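You operate a simulated robot arm through the tools that you are given. There is no shell and no other tool.

The job below is to be done with a simulated robot arm. You get a single attempt, and the scene is never put back.

Task
Bring the blue cube light to 50% on STORE in well A, switch off and dial back to FULL.
Fine: set the dial and dock the light before switching on; leave it in the well; leave the other lights alone.

The check looks at the end state, three seconds after you hand in, the way a careful person would. Anything else that was tipped, shoved, dropped, spilled or broken makes it a failure.

Robot
A 6-joint arm with a two-finger parallel gripper, fixed in place. Base frame: the origin is at the foot of the arm, x ahead of it, y to its left, z up; the work surface is at about z = 860. Lengths are in mm, angles in rad, forces in N, time in s.
With the tool pointing down near the work surface it reaches from about 260 to 680 mm from the base axis. Its first joint turns from -1.152 to 1.152 rad. Payload 2.9 kg.
The tool frame sits at the grasp point between the pads (the TCP): z along the fingers, y along the line on which they close. The tips reach 30 mm beyond it. The gripper opens to 110 mm. The fingers are 20 mm wide and 10 mm thick; the gripper's body (48 by 112 mm) begins 55 mm behind the TCP.
Orientation is that of the tool frame in the base frame, as [roll, pitch, yaw] about the fixed x, y, z axes, in that order (R = Rz(yaw) Ry(pitch) Rx(roll)). With the fingers straight down and closing along the base's y, the tool's x points along the base's -x, its y along +y and its z along -z.

Tools
- The arm moves only by the tool play_rows. Its argument "commands" is a list of rows, each a list of 7 numbers: the turn, a rotation vector about the tool's x, y, z in rad, then the shift along the tool's x, y, z in mm, then the closure in counts, from 0 (fully open) to 255 (shut). In form: [[wx, wy, wz, tx, ty, tz, hand], ...]. A call has 1 to 20 rows; each row is the pose to reach, as a shift and turn from the pose commanded when the call began, along the tool's axes at that moment. A row lasts 0.2 s, in which the tool goes at most 50 mm and 0.15 rad; a call with a longer step from one row to the next is refused whole, and so is a gripper value outside its range. A pose out of reach is approached as far as the arm can. The call stops where the force on the tool passes 40 N (or 10 N more than at its start, if that is more) or the arm is blocked; 0.2 s more then pass. Each finger travels about 108 mm/s and halts on what it meets, pressing with about 23 N; the grip force reading is that of the motor and also rises with nothing between the fingers. The clock runs only during rows and for 0.2 s after the last one: add rows that repeat a pose to give the fingers time. The reply holds the time, the measured pose of the TCP, the force on the tool along the base axes, the opening and the grip force, in the units named above and with some noise, with the torque about the TCP (base axes, N m) and any sound that the robot's microphone picked up.
- Cameras (640 x 400 px; columns grow to the right, rows downward): "scene" is fixed at [87.3, 441.2, 1391.8]; the picture's right is [-0.68, -0.74, 0.00], its down [-0.38, 0.35, -0.86] and it looks along [0.63, -0.58, -0.52] (base axes); focal length 344 px, centre (320, 200). "wrist" rides on the gripper at [72, 17, -103] in the tool frame; the picture's right is [-0.23, 0.97, 0.00], its down [-0.76, -0.18, -0.62] and it looks along [-0.61, -0.14, 0.78] (tool axes); focal length 222 px, centre (320, 200). There is no depth. A picture from a camera that has moved, and an enlarged one, comes with that camera's place and axes in the base frame and with its lens.
- capture(camera): a new picture of that camera. No time passes.
- close_up(camera, box): a new picture of the part [left, top, right, bottom] of that camera's present view, enlarged. No time passes.
- finish_job(): hands the job in; it is judged then, once.

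Places have to be worked out from the pictures, the camera data and where the tool is seen. Open the gripper and draw the arm clear of the work before you hand the job in, unless the task says otherwise.

The tools are called after "Call:" as name(argument=value, ...) on one line, values as JSON. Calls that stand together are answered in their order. play_rows: Moves the arm, as the interface text tells. Its arguments: {"type":"object","properties":{"commands":{"type":"array","items":{"type":"array","items":{"type":"number"}}}},"required":["commands"]} The other tools are called the same way: capture (camera) takes a picture; close_up (camera, box) takes an enlarged picture of a part of a camera's view; finish_job () hands the job in.

At the start:

```text
t: 0.0
eef_pos: [403.5, 4.2, 1210.4]
tcp_rot: [-3.141, 0.001, 3.142]
wrist_force: [0.2, 0.2, -0.4]
wrist_torque: [-0.01, 0.03, -0.03]
grip_width: 109.7
finger_force: 0.1
```

scene: 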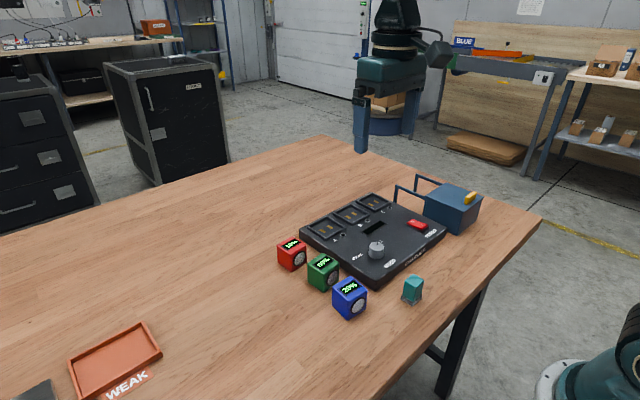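
wrist: 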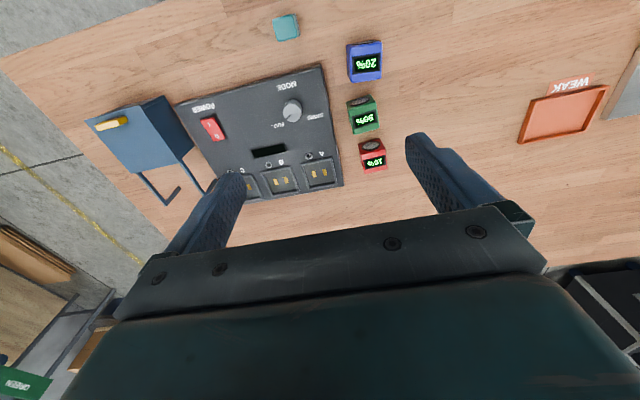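

I start by looking closely at the console and the cubes, to read the labels and find their places.

Call:
close_up(camera="scene", box=[260, 160, 500, 330])

Call:
close_up(camera="wrist", box=[160, 0, 420, 200])

Call:
close_up(camera="scene", box=[340, 200, 460, 280])

Call:
close_up(camera="scene", box=[260, 220, 440, 330])

```text
2.35 times, centred on (380, 245) of scene
camera zoom: at [87.3, 441.2, 1391.8], right [-0.68, -0.74, 0.0], down [-0.38, 0.35, -0.86], along [0.63, -0.58, -0.52], focal length 809 px, centre (179, 94)
```

zoom: 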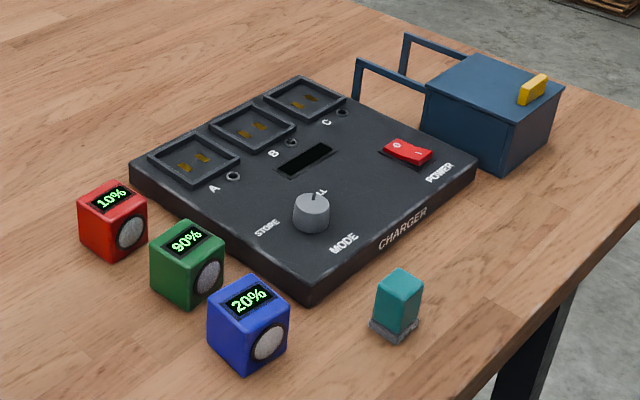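

```text
2.00 times, centred on (290, 100) of wrist
camera zoom: at [330.5, 20.4, 1314.2], right [0.23, 0.97, 0.0], down [0.76, -0.18, 0.62], along [0.61, -0.14, -0.78], focal length 444 px, centre (380, 400)
```

zoom: 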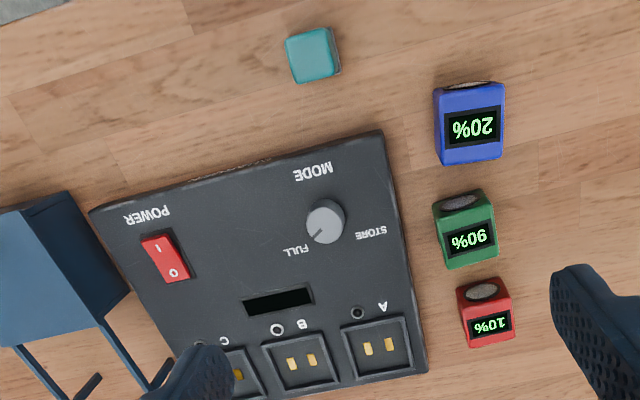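

```text
5.00 times, centred on (400, 240) of scene
camera zoom: at [87.3, 441.2, 1391.8], right [-0.68, -0.74, 0.0], down [-0.38, 0.35, -0.86], along [0.63, -0.58, -0.52], focal length 1719 px, centre (-80, 0)
```

zoom: 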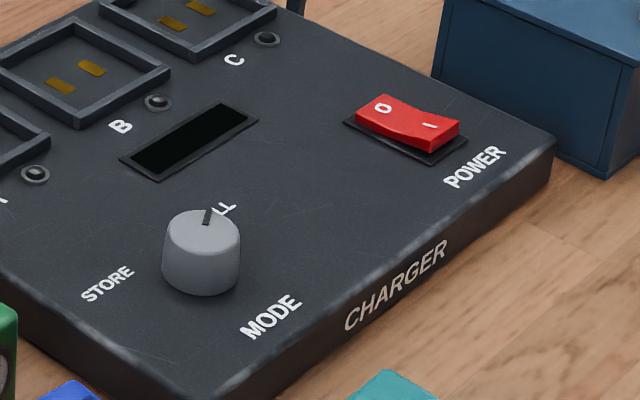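

```text
3.56 times, centred on (350, 275) of scene
camera zoom: at [87.3, 441.2, 1391.8], right [-0.68, -0.74, 0.0], down [-0.38, 0.35, -0.86], along [0.63, -0.58, -0.52], focal length 1223 px, centre (213, -67)
```

zoom: 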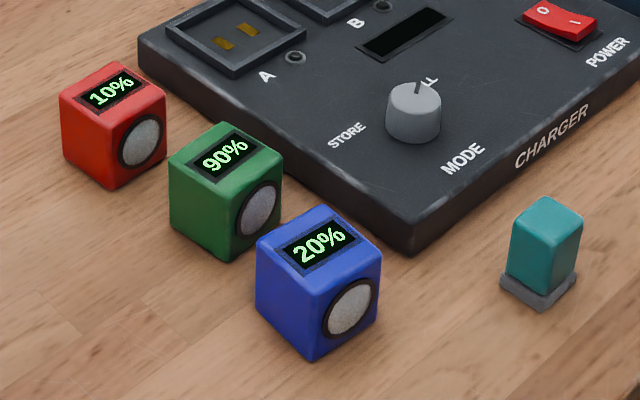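

The console lies nearly axis-aligned (about x 384–631, y −264 to 10), with the knob near (440, −57), the switch near (438, −220), well A near (588, −43) and the blue cube near (394, 79). I bring the wrist camera closer to the knob for exact measurements.

Call:
play_rows(commands=[[0, 0, 0, 17, -6, 33, 0], [0, 0, 0, 34, -13, 66, 0], [0, 0, 0, 51, -20, 99, 0], [0, 0, 0, 68, -26, 131, 0], [0, 0, 0, 84, -32, 160, 0], [0, 0, 0, 84, -32, 160, 0]])

```text
t: 1.4
eef_pos: [319.1, -26.3, 1049.6]
tcp_rot: [-3.14, -0.001, -3.141]
wrist_force: [-0.3, 0.4, -0.3]
wrist_torque: [0.0, -0.01, 0.01]
grip_width: 110.0
finger_force: 0.0
```

Arm is at the new hover pose; I take wrist and scene pictures from here.

Call:
capture(camera="wrist")

Call:
capture(camera="scene")

```text
taken
camera wrist: at [247.6, -10.6, 1152.9], right [0.23, 0.97, 0.0], down [0.76, -0.18, 0.62], along [0.61, -0.14, -0.78], focal length 222 px, centre (320, 200)
```

wrist: 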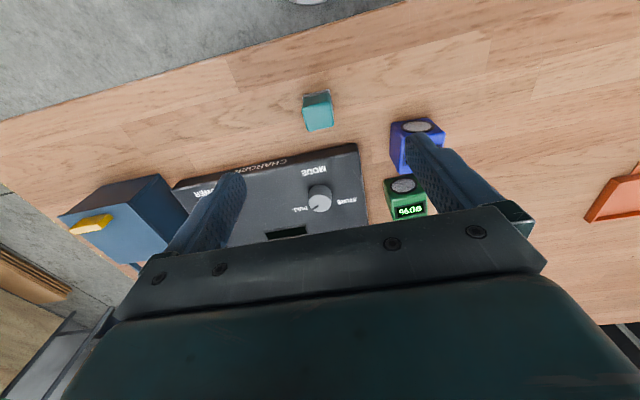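

```text
taken
```

scene: 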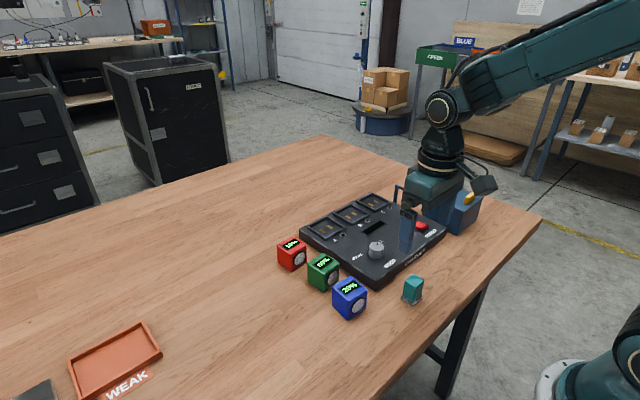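

The fingers hide part of the view, but the knob and console front edge are visible; I enlarge them.

Call:
close_up(camera="wrist", box=[240, 130, 400, 240])

Call:
close_up(camera="wrist", box=[160, 70, 460, 260])

```text
3.64 times, centred on (320, 185) of wrist
camera zoom: at [247.6, -10.6, 1152.9], right [0.23, 0.97, 0.0], down [0.76, -0.18, 0.62], along [0.61, -0.14, -0.78], focal length 808 px, centre (320, 254)
```

zoom: 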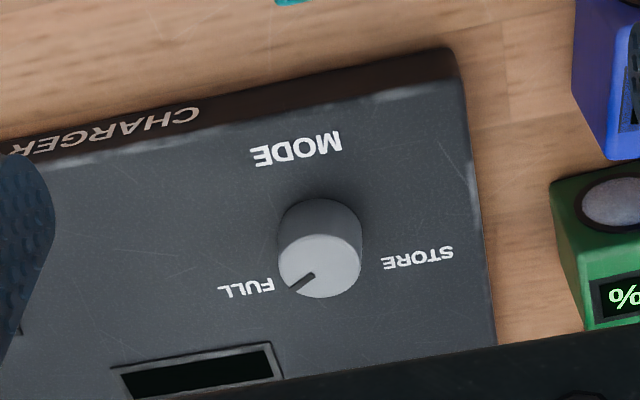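

```text
2.11 times, centred on (310, 165) of wrist
camera zoom: at [247.6, -10.6, 1152.9], right [0.23, 0.97, 0.0], down [0.76, -0.18, 0.62], along [0.61, -0.14, -0.78], focal length 468 px, centre (341, 274)
```

zoom: 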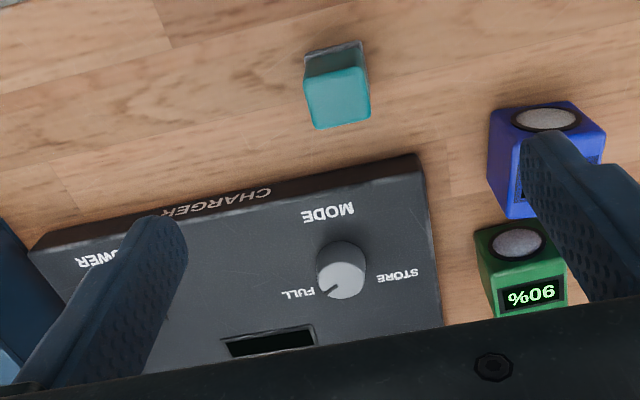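

From two views: console top is at z≈889, the knob (Ø≈31) at about (438, −56) with its top near z≈915, FULL and STORE marks at about ∓57° from +x around it. Next I move the camera over the blue cube to measure it.

Call:
play_rows(commands=[[0, 0, 0, 10, 40, 0, 0], [0, 0, 0, 20, 80, 0, 0], [0, 0, 0, 25, 116, 0, 0], [0, 0, 0, 25, 116, 0, 0]])

Call:
close_up(camera="wrist", box=[220, 50, 460, 210])

Call:
capture(camera="wrist")

```text
t: 2.4
eef_pos: [295.7, 87.5, 1049.3]
tcp_rot: [3.141, 0.0, 3.141]
wrist_force: [0.6, -0.1, 0.1]
wrist_torque: [0.01, -0.02, 0.0]
grip_width: 109.9
finger_force: 0.1
```

```text
2.50 times, centred on (340, 130) of wrist
camera zoom: at [222.6, 103.8, 1153.0], right [0.23, 0.97, 0.0], down [0.76, -0.18, 0.62], along [0.61, -0.14, -0.78], focal length 555 px, centre (270, 375)
```

zoom: 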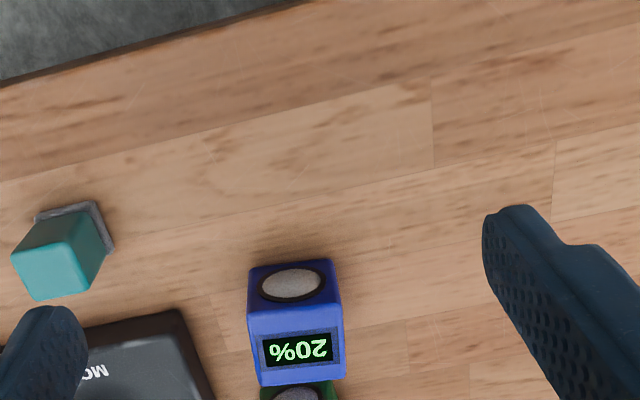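

```text
taken
camera wrist: at [222.6, 103.8, 1153.0], right [0.23, 0.97, 0.0], down [0.76, -0.18, 0.62], along [0.61, -0.14, -0.78], focal length 222 px, centre (320, 200)
```

wrist: 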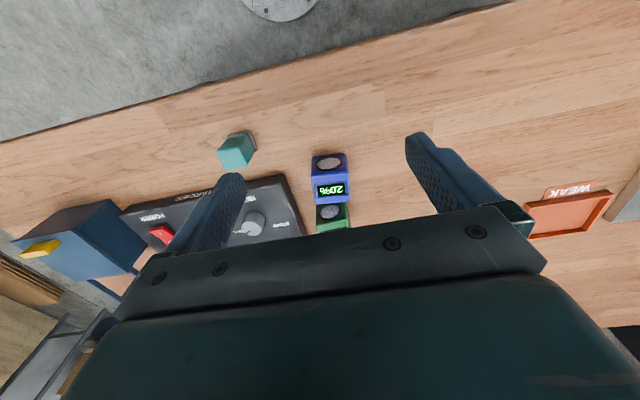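

The blue cube is about 48 mm in size, centred near (395, 78) and turned by roughly −0.12 rad. I enlarge more to refine this.

Call:
close_up(camera="wrist", box=[300, 140, 364, 204])

Call:
close_up(camera="scene", box=[300, 240, 380, 330])

Call:
close_up(camera="scene", box=[295, 185, 395, 260])

```text
6.25 times, centred on (332, 172) of wrist
camera zoom: at [222.6, 103.8, 1153.0], right [0.23, 0.97, 0.0], down [0.76, -0.18, 0.62], along [0.61, -0.14, -0.78], focal length 1388 px, centre (245, 375)
```

zoom: 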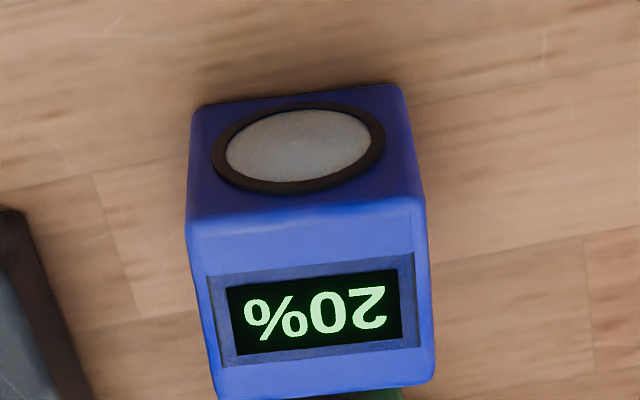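

```text
4.44 times, centred on (340, 285) of scene
camera zoom: at [87.3, 441.2, 1391.8], right [-0.68, -0.74, 0.0], down [-0.38, 0.35, -0.86], along [0.63, -0.58, -0.52], focal length 1528 px, centre (231, -178)
```

zoom: 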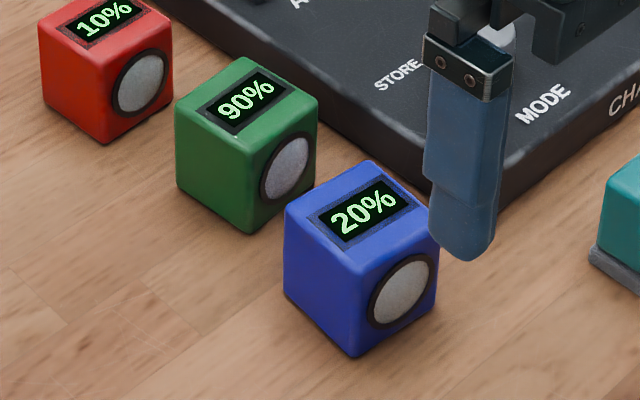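

```text
5.33 times, centred on (345, 222) of scene
camera zoom: at [87.3, 441.2, 1391.8], right [-0.68, -0.74, 0.0], down [-0.38, 0.35, -0.86], along [0.63, -0.58, -0.52], focal length 1834 px, centre (187, 80)
```

zoom: 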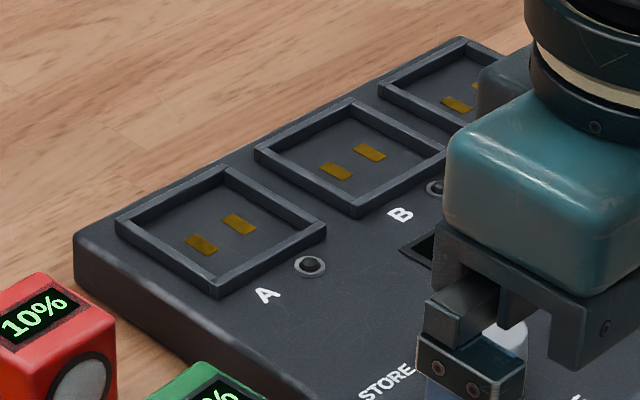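

Blue cube: 50 mm, centre ≈ (395.3, 78.4), yaw ≈ −0.105, top at z≈910. Now I move to look at well A between the fingers.

Call:
play_rows(commands=[[0, 0, 0, -35, -20, 0, 0], [0, 0, 0, -70, -41, 0, 0], [0, 0, 0, -105, -62, 0, 0], [0, 0, 0, -140, -82, 0, 0], [0, 0, 0, -172, -102, 0, 0], [0, 0, 0, -172, -102, 0, 0]])

Call:
capture(camera="wrist")

Call:
close_up(camera="wrist", box=[240, 100, 400, 210])

```text
t: 3.8
eef_pos: [463.8, -13.9, 1050.4]
tcp_rot: [3.141, -0.002, -3.14]
wrist_force: [0.0, 0.4, 0.2]
wrist_torque: [-0.01, 0.05, -0.02]
grip_width: 109.9
finger_force: 0.0
```

```text
taken
camera wrist: at [392.5, 2.7, 1154.2], right [0.23, 0.97, 0.0], down [0.76, -0.18, 0.62], along [0.61, -0.14, -0.78], focal length 222 px, centre (320, 200)
```

wrist: 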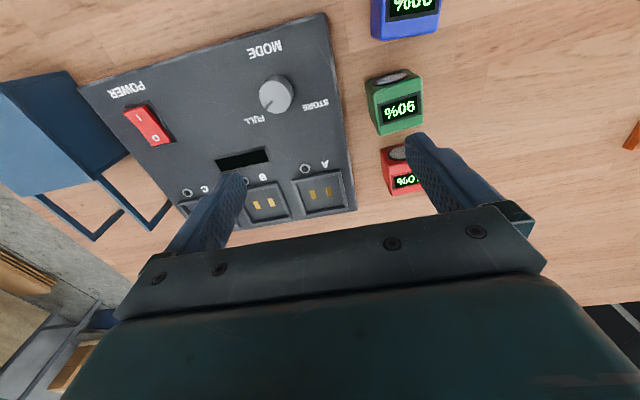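

```text
3.64 times, centred on (320, 155) of wrist
camera zoom: at [392.5, 2.7, 1154.2], right [0.23, 0.97, 0.0], down [0.76, -0.18, 0.62], along [0.61, -0.14, -0.78], focal length 808 px, centre (320, 364)
```

zoom: 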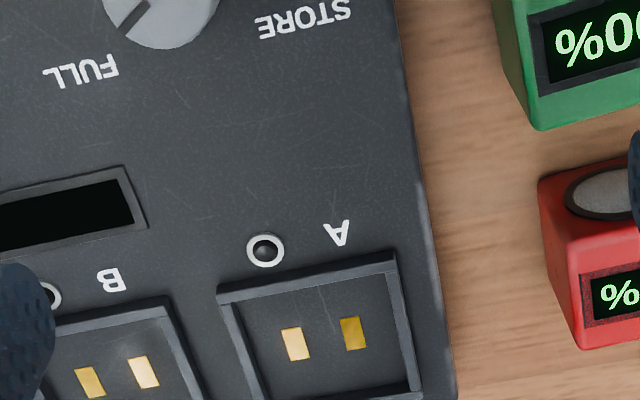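

This view shows well A, the knob and the switch together. I enlarge each of them for exact placement.

Call:
close_up(camera="wrist", box=[280, 150, 376, 216])

Call:
close_up(camera="wrist", box=[230, 60, 350, 135])

Call:
close_up(camera="wrist", box=[90, 70, 210, 165])

```text
6.06 times, centred on (328, 183) of wrist
camera zoom: at [392.5, 2.7, 1154.2], right [0.23, 0.97, 0.0], down [0.76, -0.18, 0.62], along [0.61, -0.14, -0.78], focal length 1346 px, centre (272, 303)
```

zoom: 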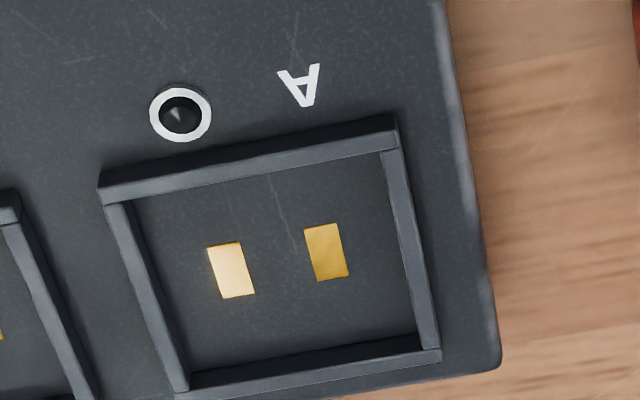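

```text
5.33 times, centred on (290, 98) of wrist
camera zoom: at [392.5, 2.7, 1154.2], right [0.23, 0.97, 0.0], down [0.76, -0.18, 0.62], along [0.61, -0.14, -0.78], focal length 1185 px, centre (480, 747)
```

zoom: 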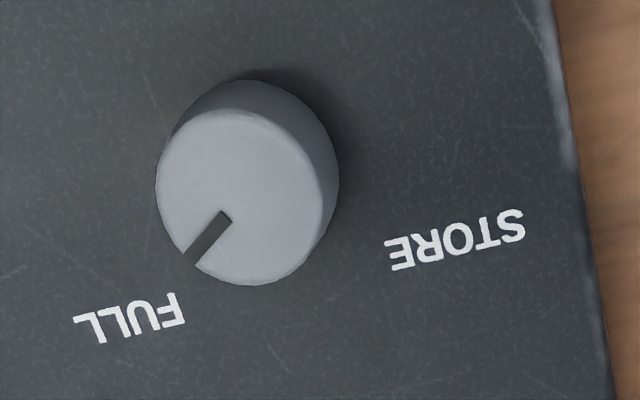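

```text
4.21 times, centred on (150, 118) of wrist
camera zoom: at [392.5, 2.7, 1154.2], right [0.23, 0.97, 0.0], down [0.76, -0.18, 0.62], along [0.61, -0.14, -0.78], focal length 935 px, centre (1036, 547)
```

zoom: 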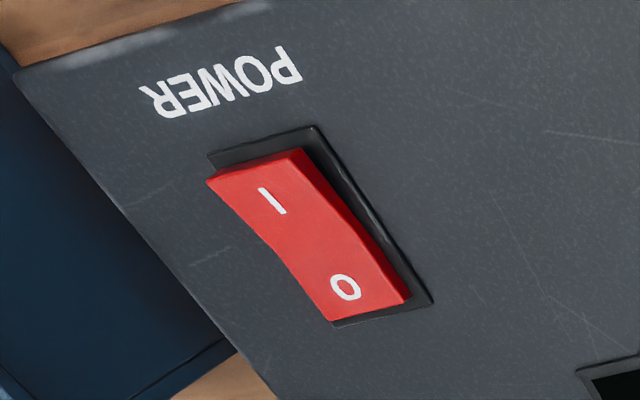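

Worked out: well A inner opening ≈59 mm, centre ≈ (584.3, −40.5), rim top z≈898; knob centre ≈ (440, −55.7), top z≈911, pointer at ≈ −58°; switch centre ≈ (440, −217) with I on the near (−x) side. I now go above the knob with the tool pre-turned and the fingers part closed.

Call:
play_rows(commands=[[0, 0, 0.145, 4, -6, 7, 55], [0, 0, 0.29, 8, -12, 14, 110], [0, 0, 0.435, 12, -18, 21, 110], [0, 0, 0.58, 16, -24, 28, 110], [0, 0, 0.725, 20, -30, 35, 110], [0, 0, 0.87, 23, -36, 43, 110], [0, 0, 1.0, 25.9, -41.7, 50.2, 110], [0, 0, 1.0, 25.9, -41.7, 50.2, 110]])

Call:
capture(camera="wrist")

Call:
close_up(camera="scene", box=[290, 160, 480, 300])

```text
t: 5.6
eef_pos: [439.5, -56.3, 999.3]
tcp_rot: [3.141, 0.001, 2.139]
wrist_force: [-0.3, -0.6, 0.0]
wrist_torque: [-0.01, 0.0, 0.0]
grip_width: 62.6
finger_force: 0.1
```

```text
taken
camera wrist: at [414.9, 13.5, 1103.3], right [0.94, 0.33, 0.0], down [0.26, -0.74, 0.62], along [0.21, -0.59, -0.78], focal length 222 px, centre (320, 200)
```

wrist: 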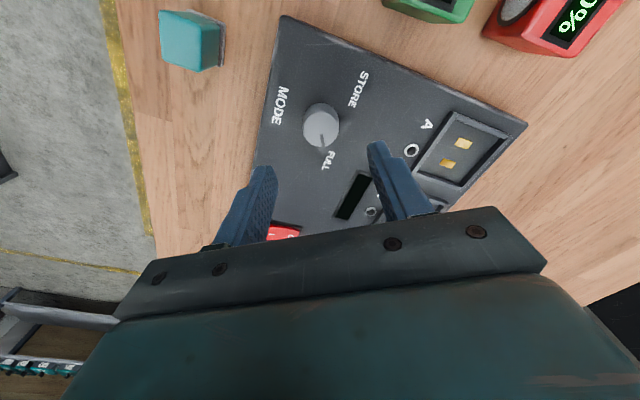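

```text
2.86 times, centred on (385, 230) of scene
camera zoom: at [87.3, 441.2, 1391.8], right [-0.68, -0.74, 0.0], down [-0.38, 0.35, -0.86], along [0.63, -0.58, -0.52], focal length 982 px, centre (134, 114)
```

zoom: 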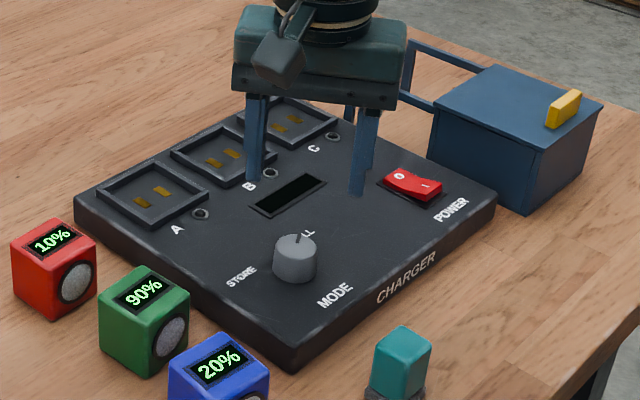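

The projected knob position agrees with this picture; I enlarge once more to confirm the centre before going down.

Call:
close_up(camera="wrist", box=[280, 80, 376, 160])

```text
5.00 times, centred on (328, 120) of wrist
camera zoom: at [414.9, 13.5, 1103.3], right [0.94, 0.33, 0.0], down [0.26, -0.74, 0.62], along [0.21, -0.59, -0.78], focal length 1111 px, centre (280, 600)
```

zoom: 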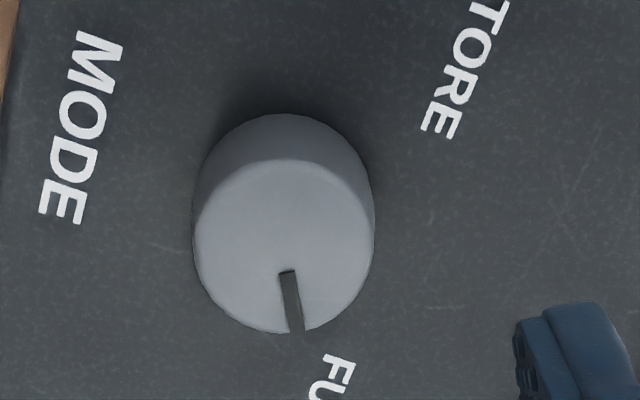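

Centre confirmed within 1 mm. I lower the open fingers around the knob (tips to about z 895, above the console top of ~890).

Call:
play_rows(commands=[[0, 0, 0, 0, 0, 25, 110], [0, 0, 0, 0, 0, 50, 110], [0, 0, 0, 0, 0, 65, 110], [0, 0, 0, 0, 0, 75, 110], [0, 0, 0, 0, 0, 75, 110]])

Call:
capture(camera="wrist")

Call:
close_up(camera="scene", box=[320, 190, 450, 290])

```text
t: 6.8
eef_pos: [439.5, -57.1, 925.9]
tcp_rot: [-3.141, -0.001, 2.141]
wrist_force: [0.2, -0.2, 0.3]
wrist_torque: [0.01, -0.01, 0.0]
grip_width: 62.4
finger_force: 0.0
```

```text
taken
camera wrist: at [415.1, 13.1, 1028.9], right [0.94, 0.34, 0.0], down [0.26, -0.74, 0.62], along [0.21, -0.59, -0.78], focal length 222 px, centre (320, 200)
```

wrist: 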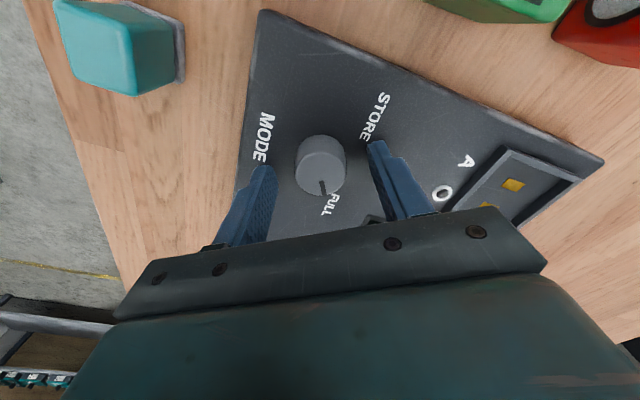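

```text
4.00 times, centred on (385, 240) of scene
camera zoom: at [87.3, 441.2, 1391.8], right [-0.68, -0.74, 0.0], down [-0.38, 0.35, -0.86], along [0.63, -0.58, -0.52], focal length 1375 px, centre (60, 40)
```

zoom: 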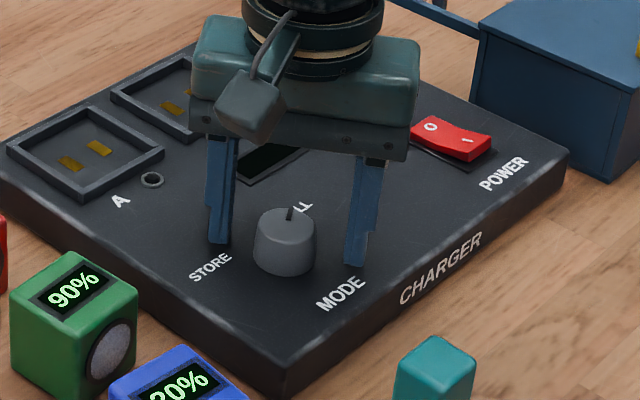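

The knob sits between the fingers as intended. I close on it and check the reading before turning.

Call:
play_rows(commands=[[0, 0, 0, 0, 0, 0, 200], [0, 0, 0, 0, 0, 0, 255], [0, 0, 0, 0, 0, 0, 255]])

```text
t: 7.6
eef_pos: [440.5, -56.3, 924.5]
tcp_rot: [3.141, -0.001, 2.142]
wrist_force: [6.0, 3.7, -5.3]
wrist_torque: [0.08, -0.26, 0.05]
grip_width: 33.1
finger_force: 44.8
```

The fingers hold the knob at 33 mm. I turn the tool counter-clockwise (seen from above) by about 2.03 rad, from FULL to STORE.

Call:
play_rows(commands=[[0, 0, -0.12, 0, 0, 0, 255], [0, 0, -0.24, 0, 0, 0, 255], [0, 0, -0.36, 0, 0, 0, 255], [0, 0, -0.48, 0, 0, 0, 255], [0, 0, -0.6, 0, 0, 0, 255], [0, 0, -0.72, 0, 0, 0, 255], [0, 0, -0.84, 0, 0, 0, 255], [0, 0, -0.96, 0, 0, 0, 255], [0, 0, -1.08, 0, 0, 0, 255], [0, 0, -1.2, 0, 0, 0, 255], [0, 0, -1.32, 0, 0, 0, 255], [0, 0, -1.44, 0, 0, 0, 255], [0, 0, -1.56, 0, 0, 0, 255], [0, 0, -1.68, 0, 0, 0, 255], [0, 0, -1.8, 0, 0, 0, 255], [0, 0, -1.92, 0, 0, 0, 255], [0, 0, -2.03, 0, 0, 0, 255], [0, 0, -2.03, 0, 0, 0, 255]])

Call:
capture(camera="wrist")

Call:
close_up(camera="scene", box=[320, 190, 450, 290])

```text
t: 11.4
eef_pos: [440.4, -54.6, 926.0]
tcp_rot: [3.138, 0.003, -2.107]
wrist_force: [13.2, 20.8, -7.4]
wrist_torque: [0.67, -0.44, 0.01]
grip_width: 32.9
finger_force: 45.4
```

```text
taken
camera wrist: at [388.9, -108.8, 1028.9], right [-0.72, 0.69, 0.0], down [0.54, 0.56, 0.63], along [0.43, 0.45, -0.78], focal length 222 px, centre (320, 200)
```

wrist: 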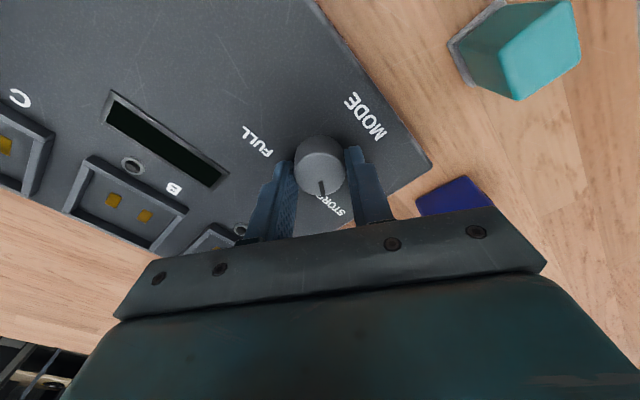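

```text
4.00 times, centred on (385, 240) of scene
camera zoom: at [87.7, 441.7, 1391.6], right [-0.68, -0.74, 0.0], down [-0.38, 0.35, -0.86], along [0.63, -0.58, -0.52], focal length 1375 px, centre (60, 40)
```

zoom: 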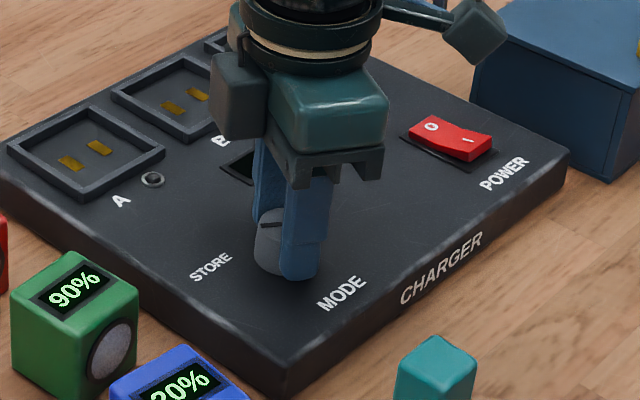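

The knob turned along with the tool and its pointer now faces STORE. I enlarge to check the exact pointer angle.

Call:
close_up(camera="wrist", box=[230, 90, 400, 230])

```text
2.86 times, centred on (315, 160) of wrist
camera zoom: at [388.9, -108.8, 1028.9], right [-0.72, 0.69, 0.0], down [0.54, 0.56, 0.63], along [0.43, 0.45, -0.78], focal length 635 px, centre (334, 314)
```

zoom: 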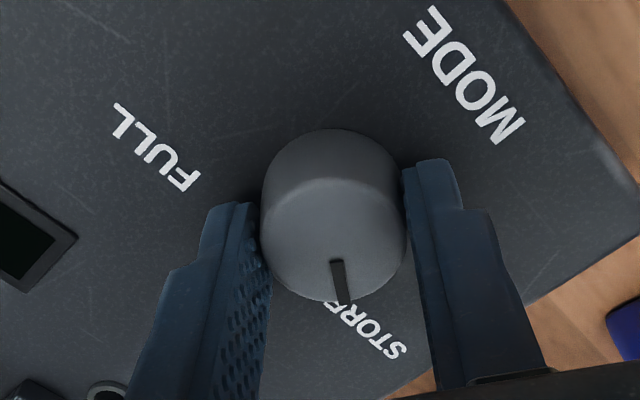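

The pointer is at about +56.5°, the mirror image of its FULL position, so it is on STORE. I open the fingers and rise, then check that it stays there.

Call:
play_rows(commands=[[0, 0, 0, 0, 0, 0, 110], [0, 0, 0, 0, 0, 0, 110], [0, 0, 0, 0, 0, -20, 110], [0, 0, 0, 0, 0, -60, 110], [0, 0, 0, 0, 0, -75, 110], [0, 0, 0, 0, 0, -75, 110]])

Call:
close_up(camera="wrist", box=[230, 60, 400, 200])

Call:
close_up(camera="scene", box=[290, 160, 480, 300])

```text
t: 12.8
eef_pos: [441.3, -57.0, 1002.0]
tcp_rot: [-3.141, -0.002, -2.112]
wrist_force: [-0.1, -0.6, -0.1]
wrist_torque: [0.01, 0.0, -0.02]
grip_width: 62.6
finger_force: 0.1
```

```text
2.86 times, centred on (315, 130) of wrist
camera zoom: at [388.8, -110.5, 1104.8], right [-0.72, 0.7, 0.0], down [0.55, 0.56, 0.62], along [0.43, 0.45, -0.78], focal length 635 px, centre (334, 400)
```

zoom: 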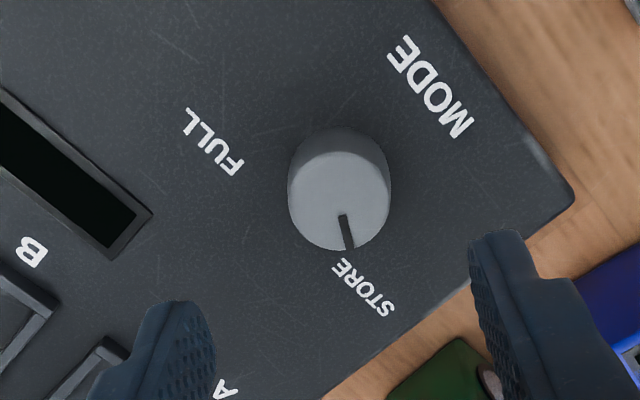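

```text
2.86 times, centred on (385, 230) of scene
camera zoom: at [87.3, 441.2, 1391.8], right [-0.68, -0.74, 0.0], down [-0.38, 0.35, -0.86], along [0.63, -0.58, -0.52], focal length 982 px, centre (134, 114)
```

zoom: 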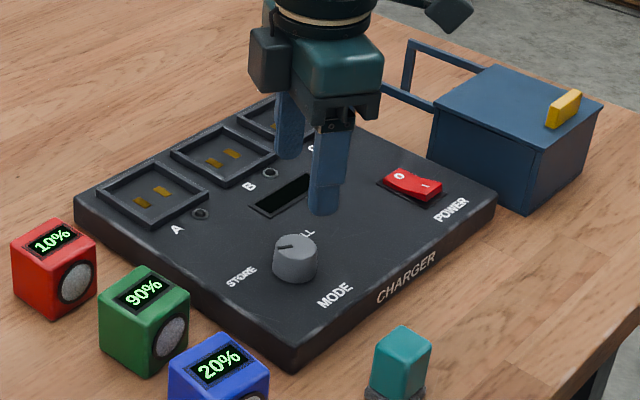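

The dial rests on STORE and nothing else moved. Now I turn the tool back and go above the blue cube, aligned with its −0.105 yaw and fingers at about 80 mm.

Call:
play_rows(commands=[[0, 0, 0.142, -11.5, 13.5, 0, 70], [0, 0, 0.284, -23, 27, 0, 70], [0, 0, 0.426, -34.6, 40.5, 0, 70], [0, 0, 0.568, -46.1, 54, 0, 70], [0, 0, 0.71, -57.7, 67.4, 0, 70], [0, 0, 0.852, -69.2, 81, 0, 70], [0, 0, 0.994, -80.8, 94.4, 0, 70], [0, 0, 1.135, -92.3, 107.9, 0, 70], [0, 0, 1.135, -92.3, 107.9, 0, 70]])

Call:
capture(camera="wrist")

Call:
close_up(camera="wrist", box=[260, 90, 380, 180])

Call:
close_up(camera="scene", box=[280, 180, 440, 330])

```text
t: 14.8
eef_pos: [393.3, 79.5, 1001.4]
tcp_rot: [-3.141, -0.001, 3.033]
wrist_force: [0.8, -0.4, 0.4]
wrist_torque: [0.0, -0.01, 0.01]
grip_width: 79.9
finger_force: 0.0
```

```text
taken
camera wrist: at [324.3, 103.0, 1104.8], right [0.33, 0.94, 0.0], down [0.74, -0.26, 0.62], along [0.59, -0.21, -0.78], focal length 222 px, centre (320, 200)
```

wrist: 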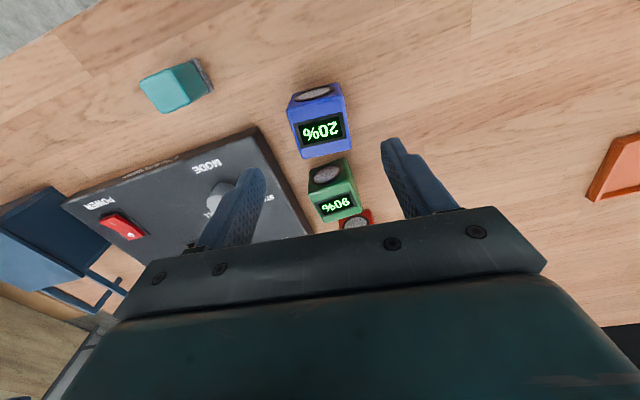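

```text
4.44 times, centred on (320, 135) of wrist
camera zoom: at [324.3, 103.0, 1104.8], right [0.33, 0.94, 0.0], down [0.74, -0.26, 0.62], along [0.59, -0.21, -0.78], focal length 987 px, centre (320, 489)
```

zoom: 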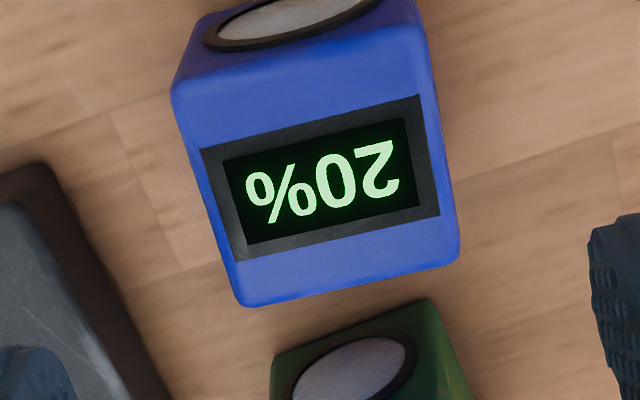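

```text
2.67 times, centred on (360, 255) of scene
camera zoom: at [87.3, 441.2, 1391.8], right [-0.68, -0.74, 0.0], down [-0.38, 0.35, -0.86], along [0.63, -0.58, -0.52], focal length 917 px, centre (213, 53)
```

zoom: 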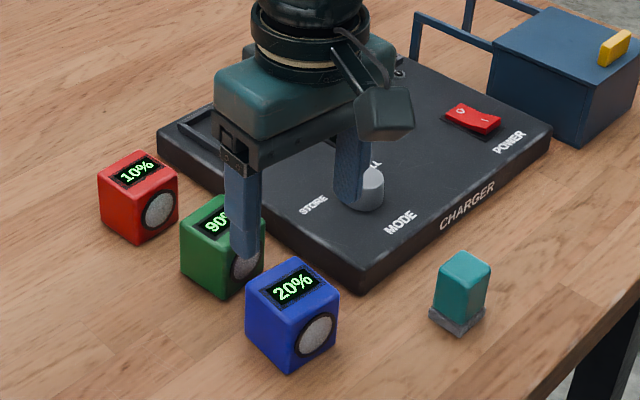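

The cube's centre is at about (394.5, 79.5), right under the tool. I go down so the tips are 14 mm above the table, leaving the lower part of the cube free for the well.

Call:
play_rows(commands=[[0, 0, 0, 0, 0, 30, 70], [0, 0, 0, 0, 0, 60, 70], [0, 0, 0, 0, 0, 84, 70], [0, 0, 0, 0, 0, 96.2, 70], [0, 0, 0, 0, 0, 96.2, 70]])

Call:
close_up(camera="scene", box=[280, 220, 440, 330])

Call:
capture(camera="wrist")

```text
t: 16.0
eef_pos: [394.8, 76.5, 905.6]
tcp_rot: [-3.14, 0.0, 3.036]
wrist_force: [0.1, 0.5, 0.1]
wrist_torque: [0.02, -0.01, -0.01]
grip_width: 79.9
finger_force: 0.1
```

```text
3.64 times, centred on (360, 275) of scene
camera zoom: at [87.3, 441.2, 1391.8], right [-0.68, -0.74, 0.0], down [-0.38, 0.35, -0.86], along [0.63, -0.58, -0.52], focal length 1250 px, centre (174, -73)
```

zoom: 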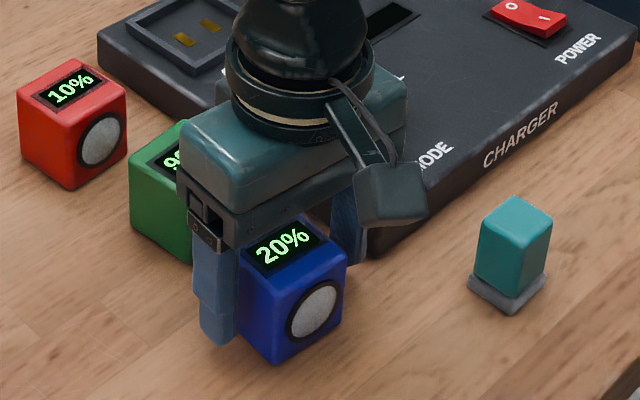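

```text
taken
camera wrist: at [324.2, 100.1, 1008.2], right [0.33, 0.94, 0.0], down [0.74, -0.26, 0.62], along [0.59, -0.2, -0.78], focal length 222 px, centre (320, 200)
```

wrist: 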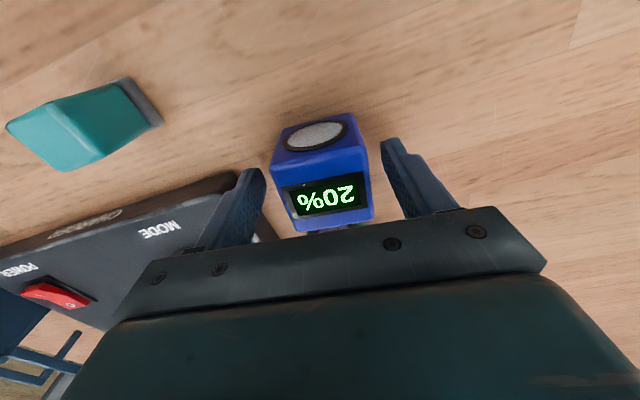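

The cube sits centred between the fingers. I close on it and hold.

Call:
play_rows(commands=[[0, 0, 0, 0, 0, 0, 110], [0, 0, 0, 0, 0, 0, 160], [0, 0, 0, 0, 0, 0, 255], [0, 0, 0, 0, 0, 0, 255]])

```text
t: 17.0
eef_pos: [393.9, 75.4, 904.8]
tcp_rot: [3.142, 0.001, 3.037]
wrist_force: [-0.6, -0.3, -0.2]
wrist_torque: [0.04, -0.08, 0.02]
grip_width: 49.8
finger_force: 23.0
```

The cube is held firmly (49.8 mm, 23 N). I lift it straight up first and check the grasp.

Call:
play_rows(commands=[[0, 0, 0, 0, 0, -15, 255], [0, 0, 0, 0, 0, -45, 255], [0, 0, 0, 0, 0, -80, 255], [0, 0, 0, 0, 0, -100, 255], [0, 0, 0, 0, 0, -100, 255]])

Call:
capture(camera="wrist")

```text
t: 18.2
eef_pos: [396.5, 77.1, 1007.9]
tcp_rot: [3.14, -0.001, 3.038]
wrist_force: [-0.6, 0.9, -2.2]
wrist_torque: [-0.01, -0.01, 0.03]
grip_width: 49.8
finger_force: 22.6
```

```text
taken
camera wrist: at [325.3, 101.1, 1110.8], right [0.33, 0.94, 0.0], down [0.74, -0.26, 0.62], along [0.59, -0.2, -0.78], focal length 222 px, centre (320, 200)
```

wrist: 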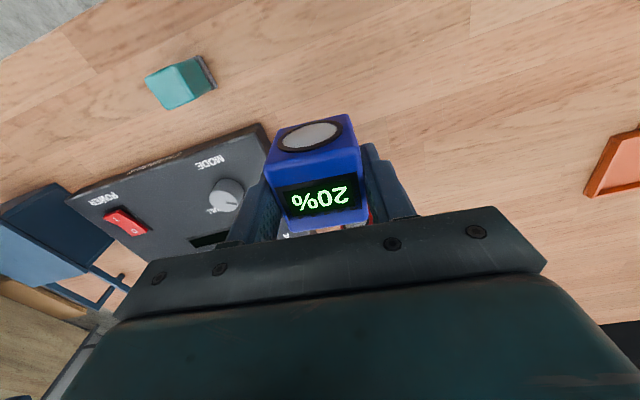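

The cube is held straight and centred in the gripper. I carry it at this height over to above well A, turning it to the console's slight yaw.

Call:
play_rows(commands=[[0, 0, -0.015, -33, -16, 0, 255], [0, 0, -0.03, -67, -33, 0, 255], [0, 0, -0.045, -100, -49, 0, 255], [0, 0, -0.06, -134, -65, 0, 255], [0, 0, -0.075, -167, -82, 0, 255], [0, 0, -0.085, -200.4, -98, 0, 255], [0, 0, -0.085, -200.4, -98, 0, 255], [0, 0, -0.085, -200.4, -98, 0, 255]])

Call:
capture(camera="wrist")

Call:
close_up(camera="wrist", box=[220, 90, 420, 240])

Call:
close_up(camera="scene", box=[270, 120, 450, 270])

```text
t: 20.0
eef_pos: [584.7, -38.7, 1004.3]
tcp_rot: [3.141, 0.001, 3.123]
wrist_force: [0.4, 0.1, -2.4]
wrist_torque: [-0.01, -0.01, 0.03]
grip_width: 49.9
finger_force: 23.0
```

```text
taken
camera wrist: at [511.7, -20.1, 1109.3], right [0.25, 0.97, 0.0], down [0.76, -0.19, 0.62], along [0.6, -0.15, -0.78], focal length 222 px, centre (320, 200)
```

wrist: 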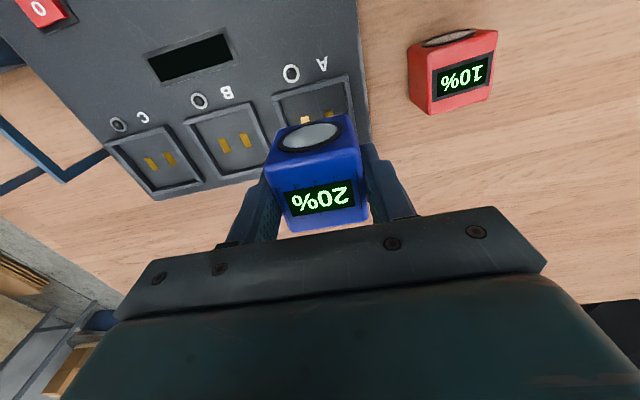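

```text
2.67 times, centred on (320, 165) of wrist
camera zoom: at [511.7, -20.1, 1109.3], right [0.25, 0.97, 0.0], down [0.76, -0.19, 0.62], along [0.6, -0.15, -0.78], focal length 592 px, centre (320, 293)
```

zoom: 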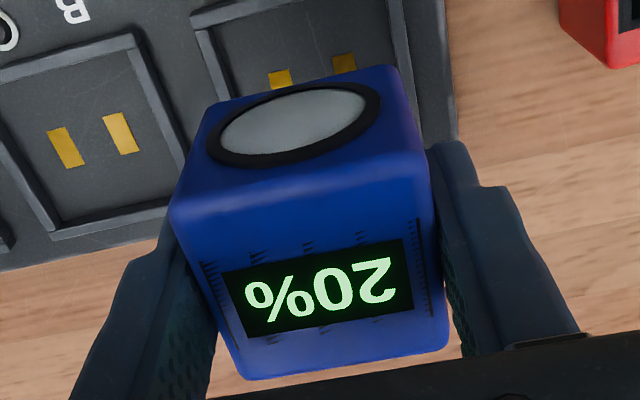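

```text
2.67 times, centred on (360, 195) of scene
camera zoom: at [87.4, 441.2, 1391.8], right [-0.68, -0.74, 0.0], down [-0.38, 0.35, -0.86], along [0.63, -0.58, -0.52], focal length 917 px, centre (213, 213)
```

zoom: 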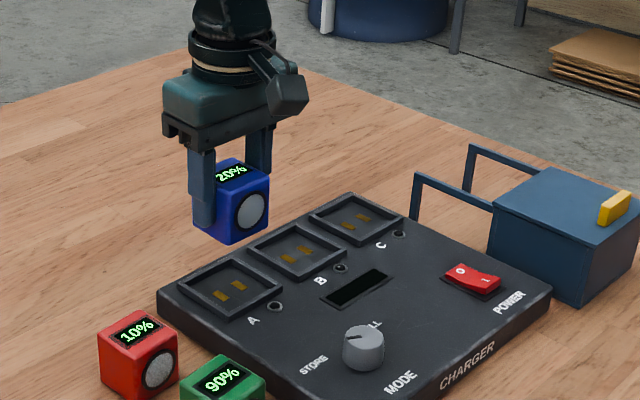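

The cube hangs above well A. I enlarge the well area in the wrist view to measure it relative to the gripper itself.

Call:
close_up(camera="wrist", box=[176, 50, 376, 170])

Call:
close_up(camera="wrist", box=[260, 60, 372, 140])

```text
3.20 times, centred on (276, 110) of wrist
camera zoom: at [511.7, -20.1, 1109.3], right [0.25, 0.97, 0.0], down [0.76, -0.19, 0.62], along [0.6, -0.15, -0.78], focal length 711 px, centre (461, 488)
```

zoom: 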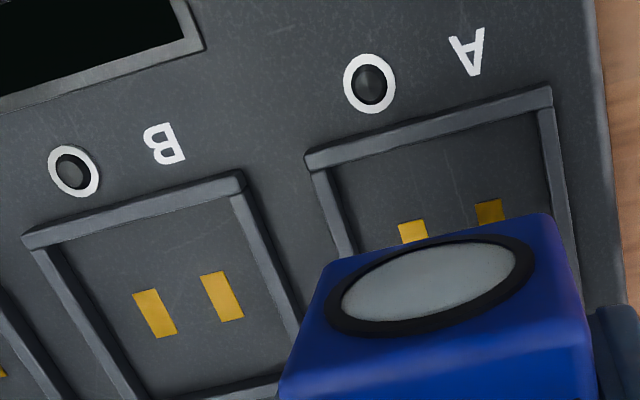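

```text
5.00 times, centred on (316, 100) of wrist
camera zoom: at [511.7, -20.1, 1109.3], right [0.25, 0.97, 0.0], down [0.76, -0.19, 0.62], along [0.6, -0.15, -0.78], focal length 1111 px, centre (340, 700)
```

zoom: 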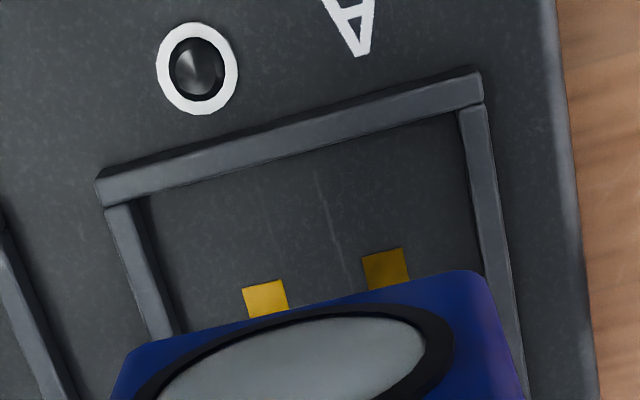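

In the gripper's own frame the well centre lies at about (0, −1.6) and the cube at (−0.7, −0.4), so only about 1 mm of sideways correction is needed. I lower to about 10 mm above the rim with that correction and look again.

Call:
play_rows(commands=[[0, 0, 0, 0, -0.6, 20, 255], [0, 0, 0, 0, -1.3, 38, 255], [0, 0, 0, 0, -1.3, 50, 255], [0, 0, 0, 0, -1.3, 50, 255]])

Call:
close_up(camera="wrist", box=[220, 70, 400, 200])

Call:
close_up(camera="scene", box=[290, 170, 390, 250])

```text
t: 21.0
eef_pos: [583.0, -39.4, 952.7]
tcp_rot: [3.142, -0.001, 3.124]
wrist_force: [0.2, -0.1, -3.0]
wrist_torque: [0.02, -0.01, 0.0]
grip_width: 49.6
finger_force: 22.6
```

```text
3.08 times, centred on (310, 135) of wrist
camera zoom: at [511.2, -22.1, 1057.0], right [0.25, 0.97, 0.0], down [0.76, -0.19, 0.62], along [0.6, -0.15, -0.78], focal length 684 px, centre (351, 400)
```

zoom: 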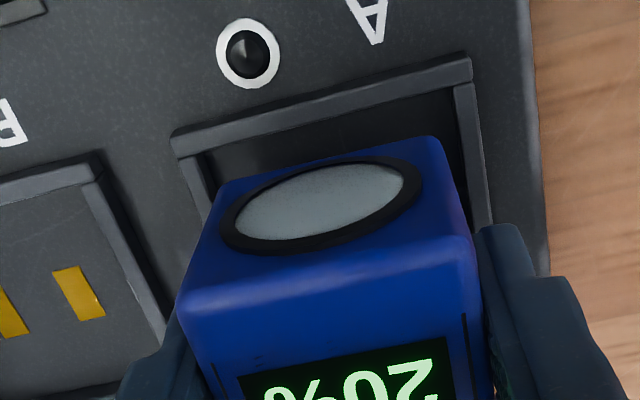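

```text
5.00 times, centred on (340, 210) of scene
camera zoom: at [87.3, 441.2, 1391.8], right [-0.68, -0.74, 0.0], down [-0.38, 0.35, -0.86], along [0.63, -0.58, -0.52], focal length 1719 px, centre (220, 150)
```

zoom: 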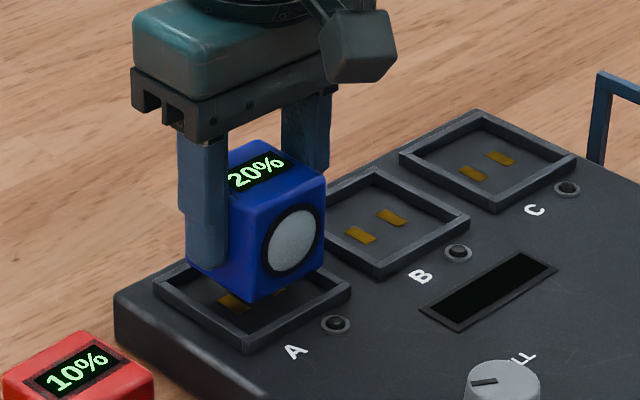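

Cube and well agree within about 1 mm in both views, with about 4 mm free on each side. I lower it into the well gently in small steps.

Call:
play_rows(commands=[[0, 0, 0, 0, 0, 5, 255], [0, 0, 0, 0, 0, 10, 255], [0, 0, 0, 0, 0, 13, 255], [0, 0, 0, 0, 0, 15, 255], [0, 0, 0, 0, 0, 16, 255], [0, 0, 0, 0, 0, 16, 255]])

Call:
close_up(camera="wrist", box=[220, 70, 400, 200])

Call:
close_up(camera="scene", box=[290, 170, 390, 250])

```text
t: 22.4
eef_pos: [584.5, -40.5, 937.0]
tcp_rot: [3.14, 0.0, 3.122]
wrist_force: [0.3, -0.6, -3.2]
wrist_torque: [0.02, -0.03, -0.01]
grip_width: 49.8
finger_force: 23.6
```

```text
3.08 times, centred on (310, 135) of wrist
camera zoom: at [511.9, -23.0, 1041.3], right [0.25, 0.97, 0.0], down [0.76, -0.19, 0.62], along [0.6, -0.15, -0.78], focal length 684 px, centre (351, 400)
```

zoom: 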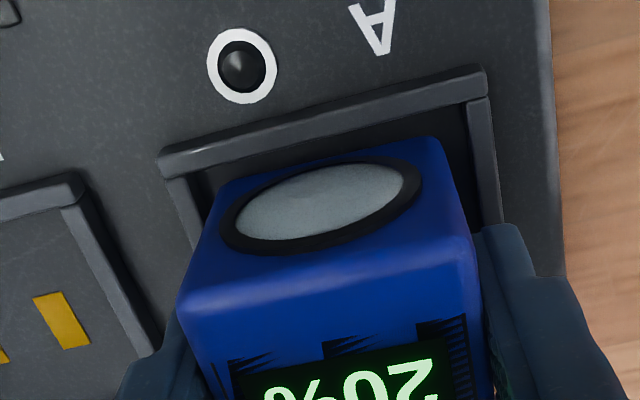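

```text
5.00 times, centred on (340, 210) of scene
camera zoom: at [87.3, 441.2, 1391.8], right [-0.68, -0.74, 0.0], down [-0.38, 0.35, -0.86], along [0.63, -0.58, -0.52], focal length 1719 px, centre (220, 150)
```

zoom: 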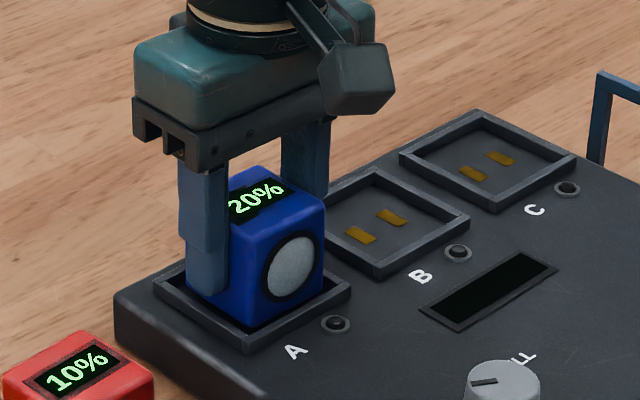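

The cube is inside the rim without touching anything. I go down the last few millimetres, watching the force.

Call:
play_rows(commands=[[0, 0, 0, 0, 0, 1, 255], [0, 0, 0, 0, 0, 2, 255], [0, 0, 0, 0, 0, 2, 255]])

```text
t: 23.2
eef_pos: [583.7, -41.0, 934.8]
tcp_rot: [3.141, 0.001, 3.122]
wrist_force: [-1.0, -0.5, -2.9]
wrist_torque: [0.01, -0.02, 0.03]
grip_width: 49.6
finger_force: 23.0
```

No contact yet (force still only the cube's weight), so I go on in half-millimetre steps.

Call:
play_rows(commands=[[0, 0, 0, 0, 0, 0.5, 255], [0, 0, 0, 0, 0, 1, 255], [0, 0, 0, 0, 0, 1, 255]])

```text
t: 24.0
eef_pos: [582.8, -41.1, 935.7]
tcp_rot: [-3.142, -0.002, 3.121]
wrist_force: [1.0, 0.6, -1.0]
wrist_torque: [0.06, -0.03, -0.01]
grip_width: 50.0
finger_force: 23.2
```

The downward load has lessened from about −3 N to −1 N, which suggests first contact with the well floor. One more small step to confirm.

Call:
play_rows(commands=[[0, 0, 0, 0, 0, 0.5, 255], [0, 0, 0, 0, 0, 0.5, 255]])

Call:
close_up(camera="scene", box=[290, 170, 390, 250])

```text
t: 24.6
eef_pos: [584.3, -42.2, 935.0]
tcp_rot: [-3.141, 0.0, 3.121]
wrist_force: [-1.5, -0.4, 1.1]
wrist_torque: [0.0, 0.0, -0.04]
grip_width: 50.1
finger_force: 23.9
```

```text
5.00 times, centred on (340, 210) of scene
camera zoom: at [87.2, 441.2, 1391.8], right [-0.68, -0.74, 0.0], down [-0.38, 0.35, -0.86], along [0.63, -0.58, -0.52], focal length 1719 px, centre (220, 150)
```

zoom: 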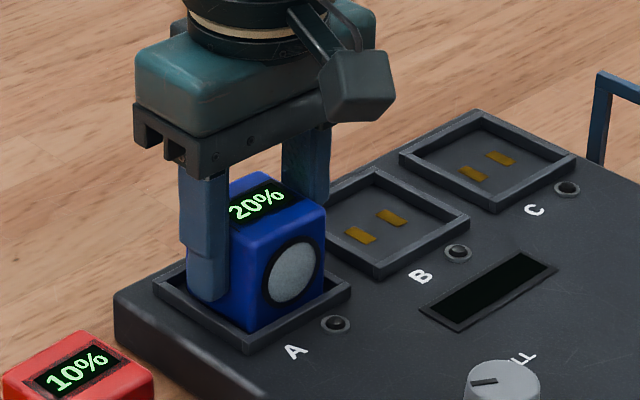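

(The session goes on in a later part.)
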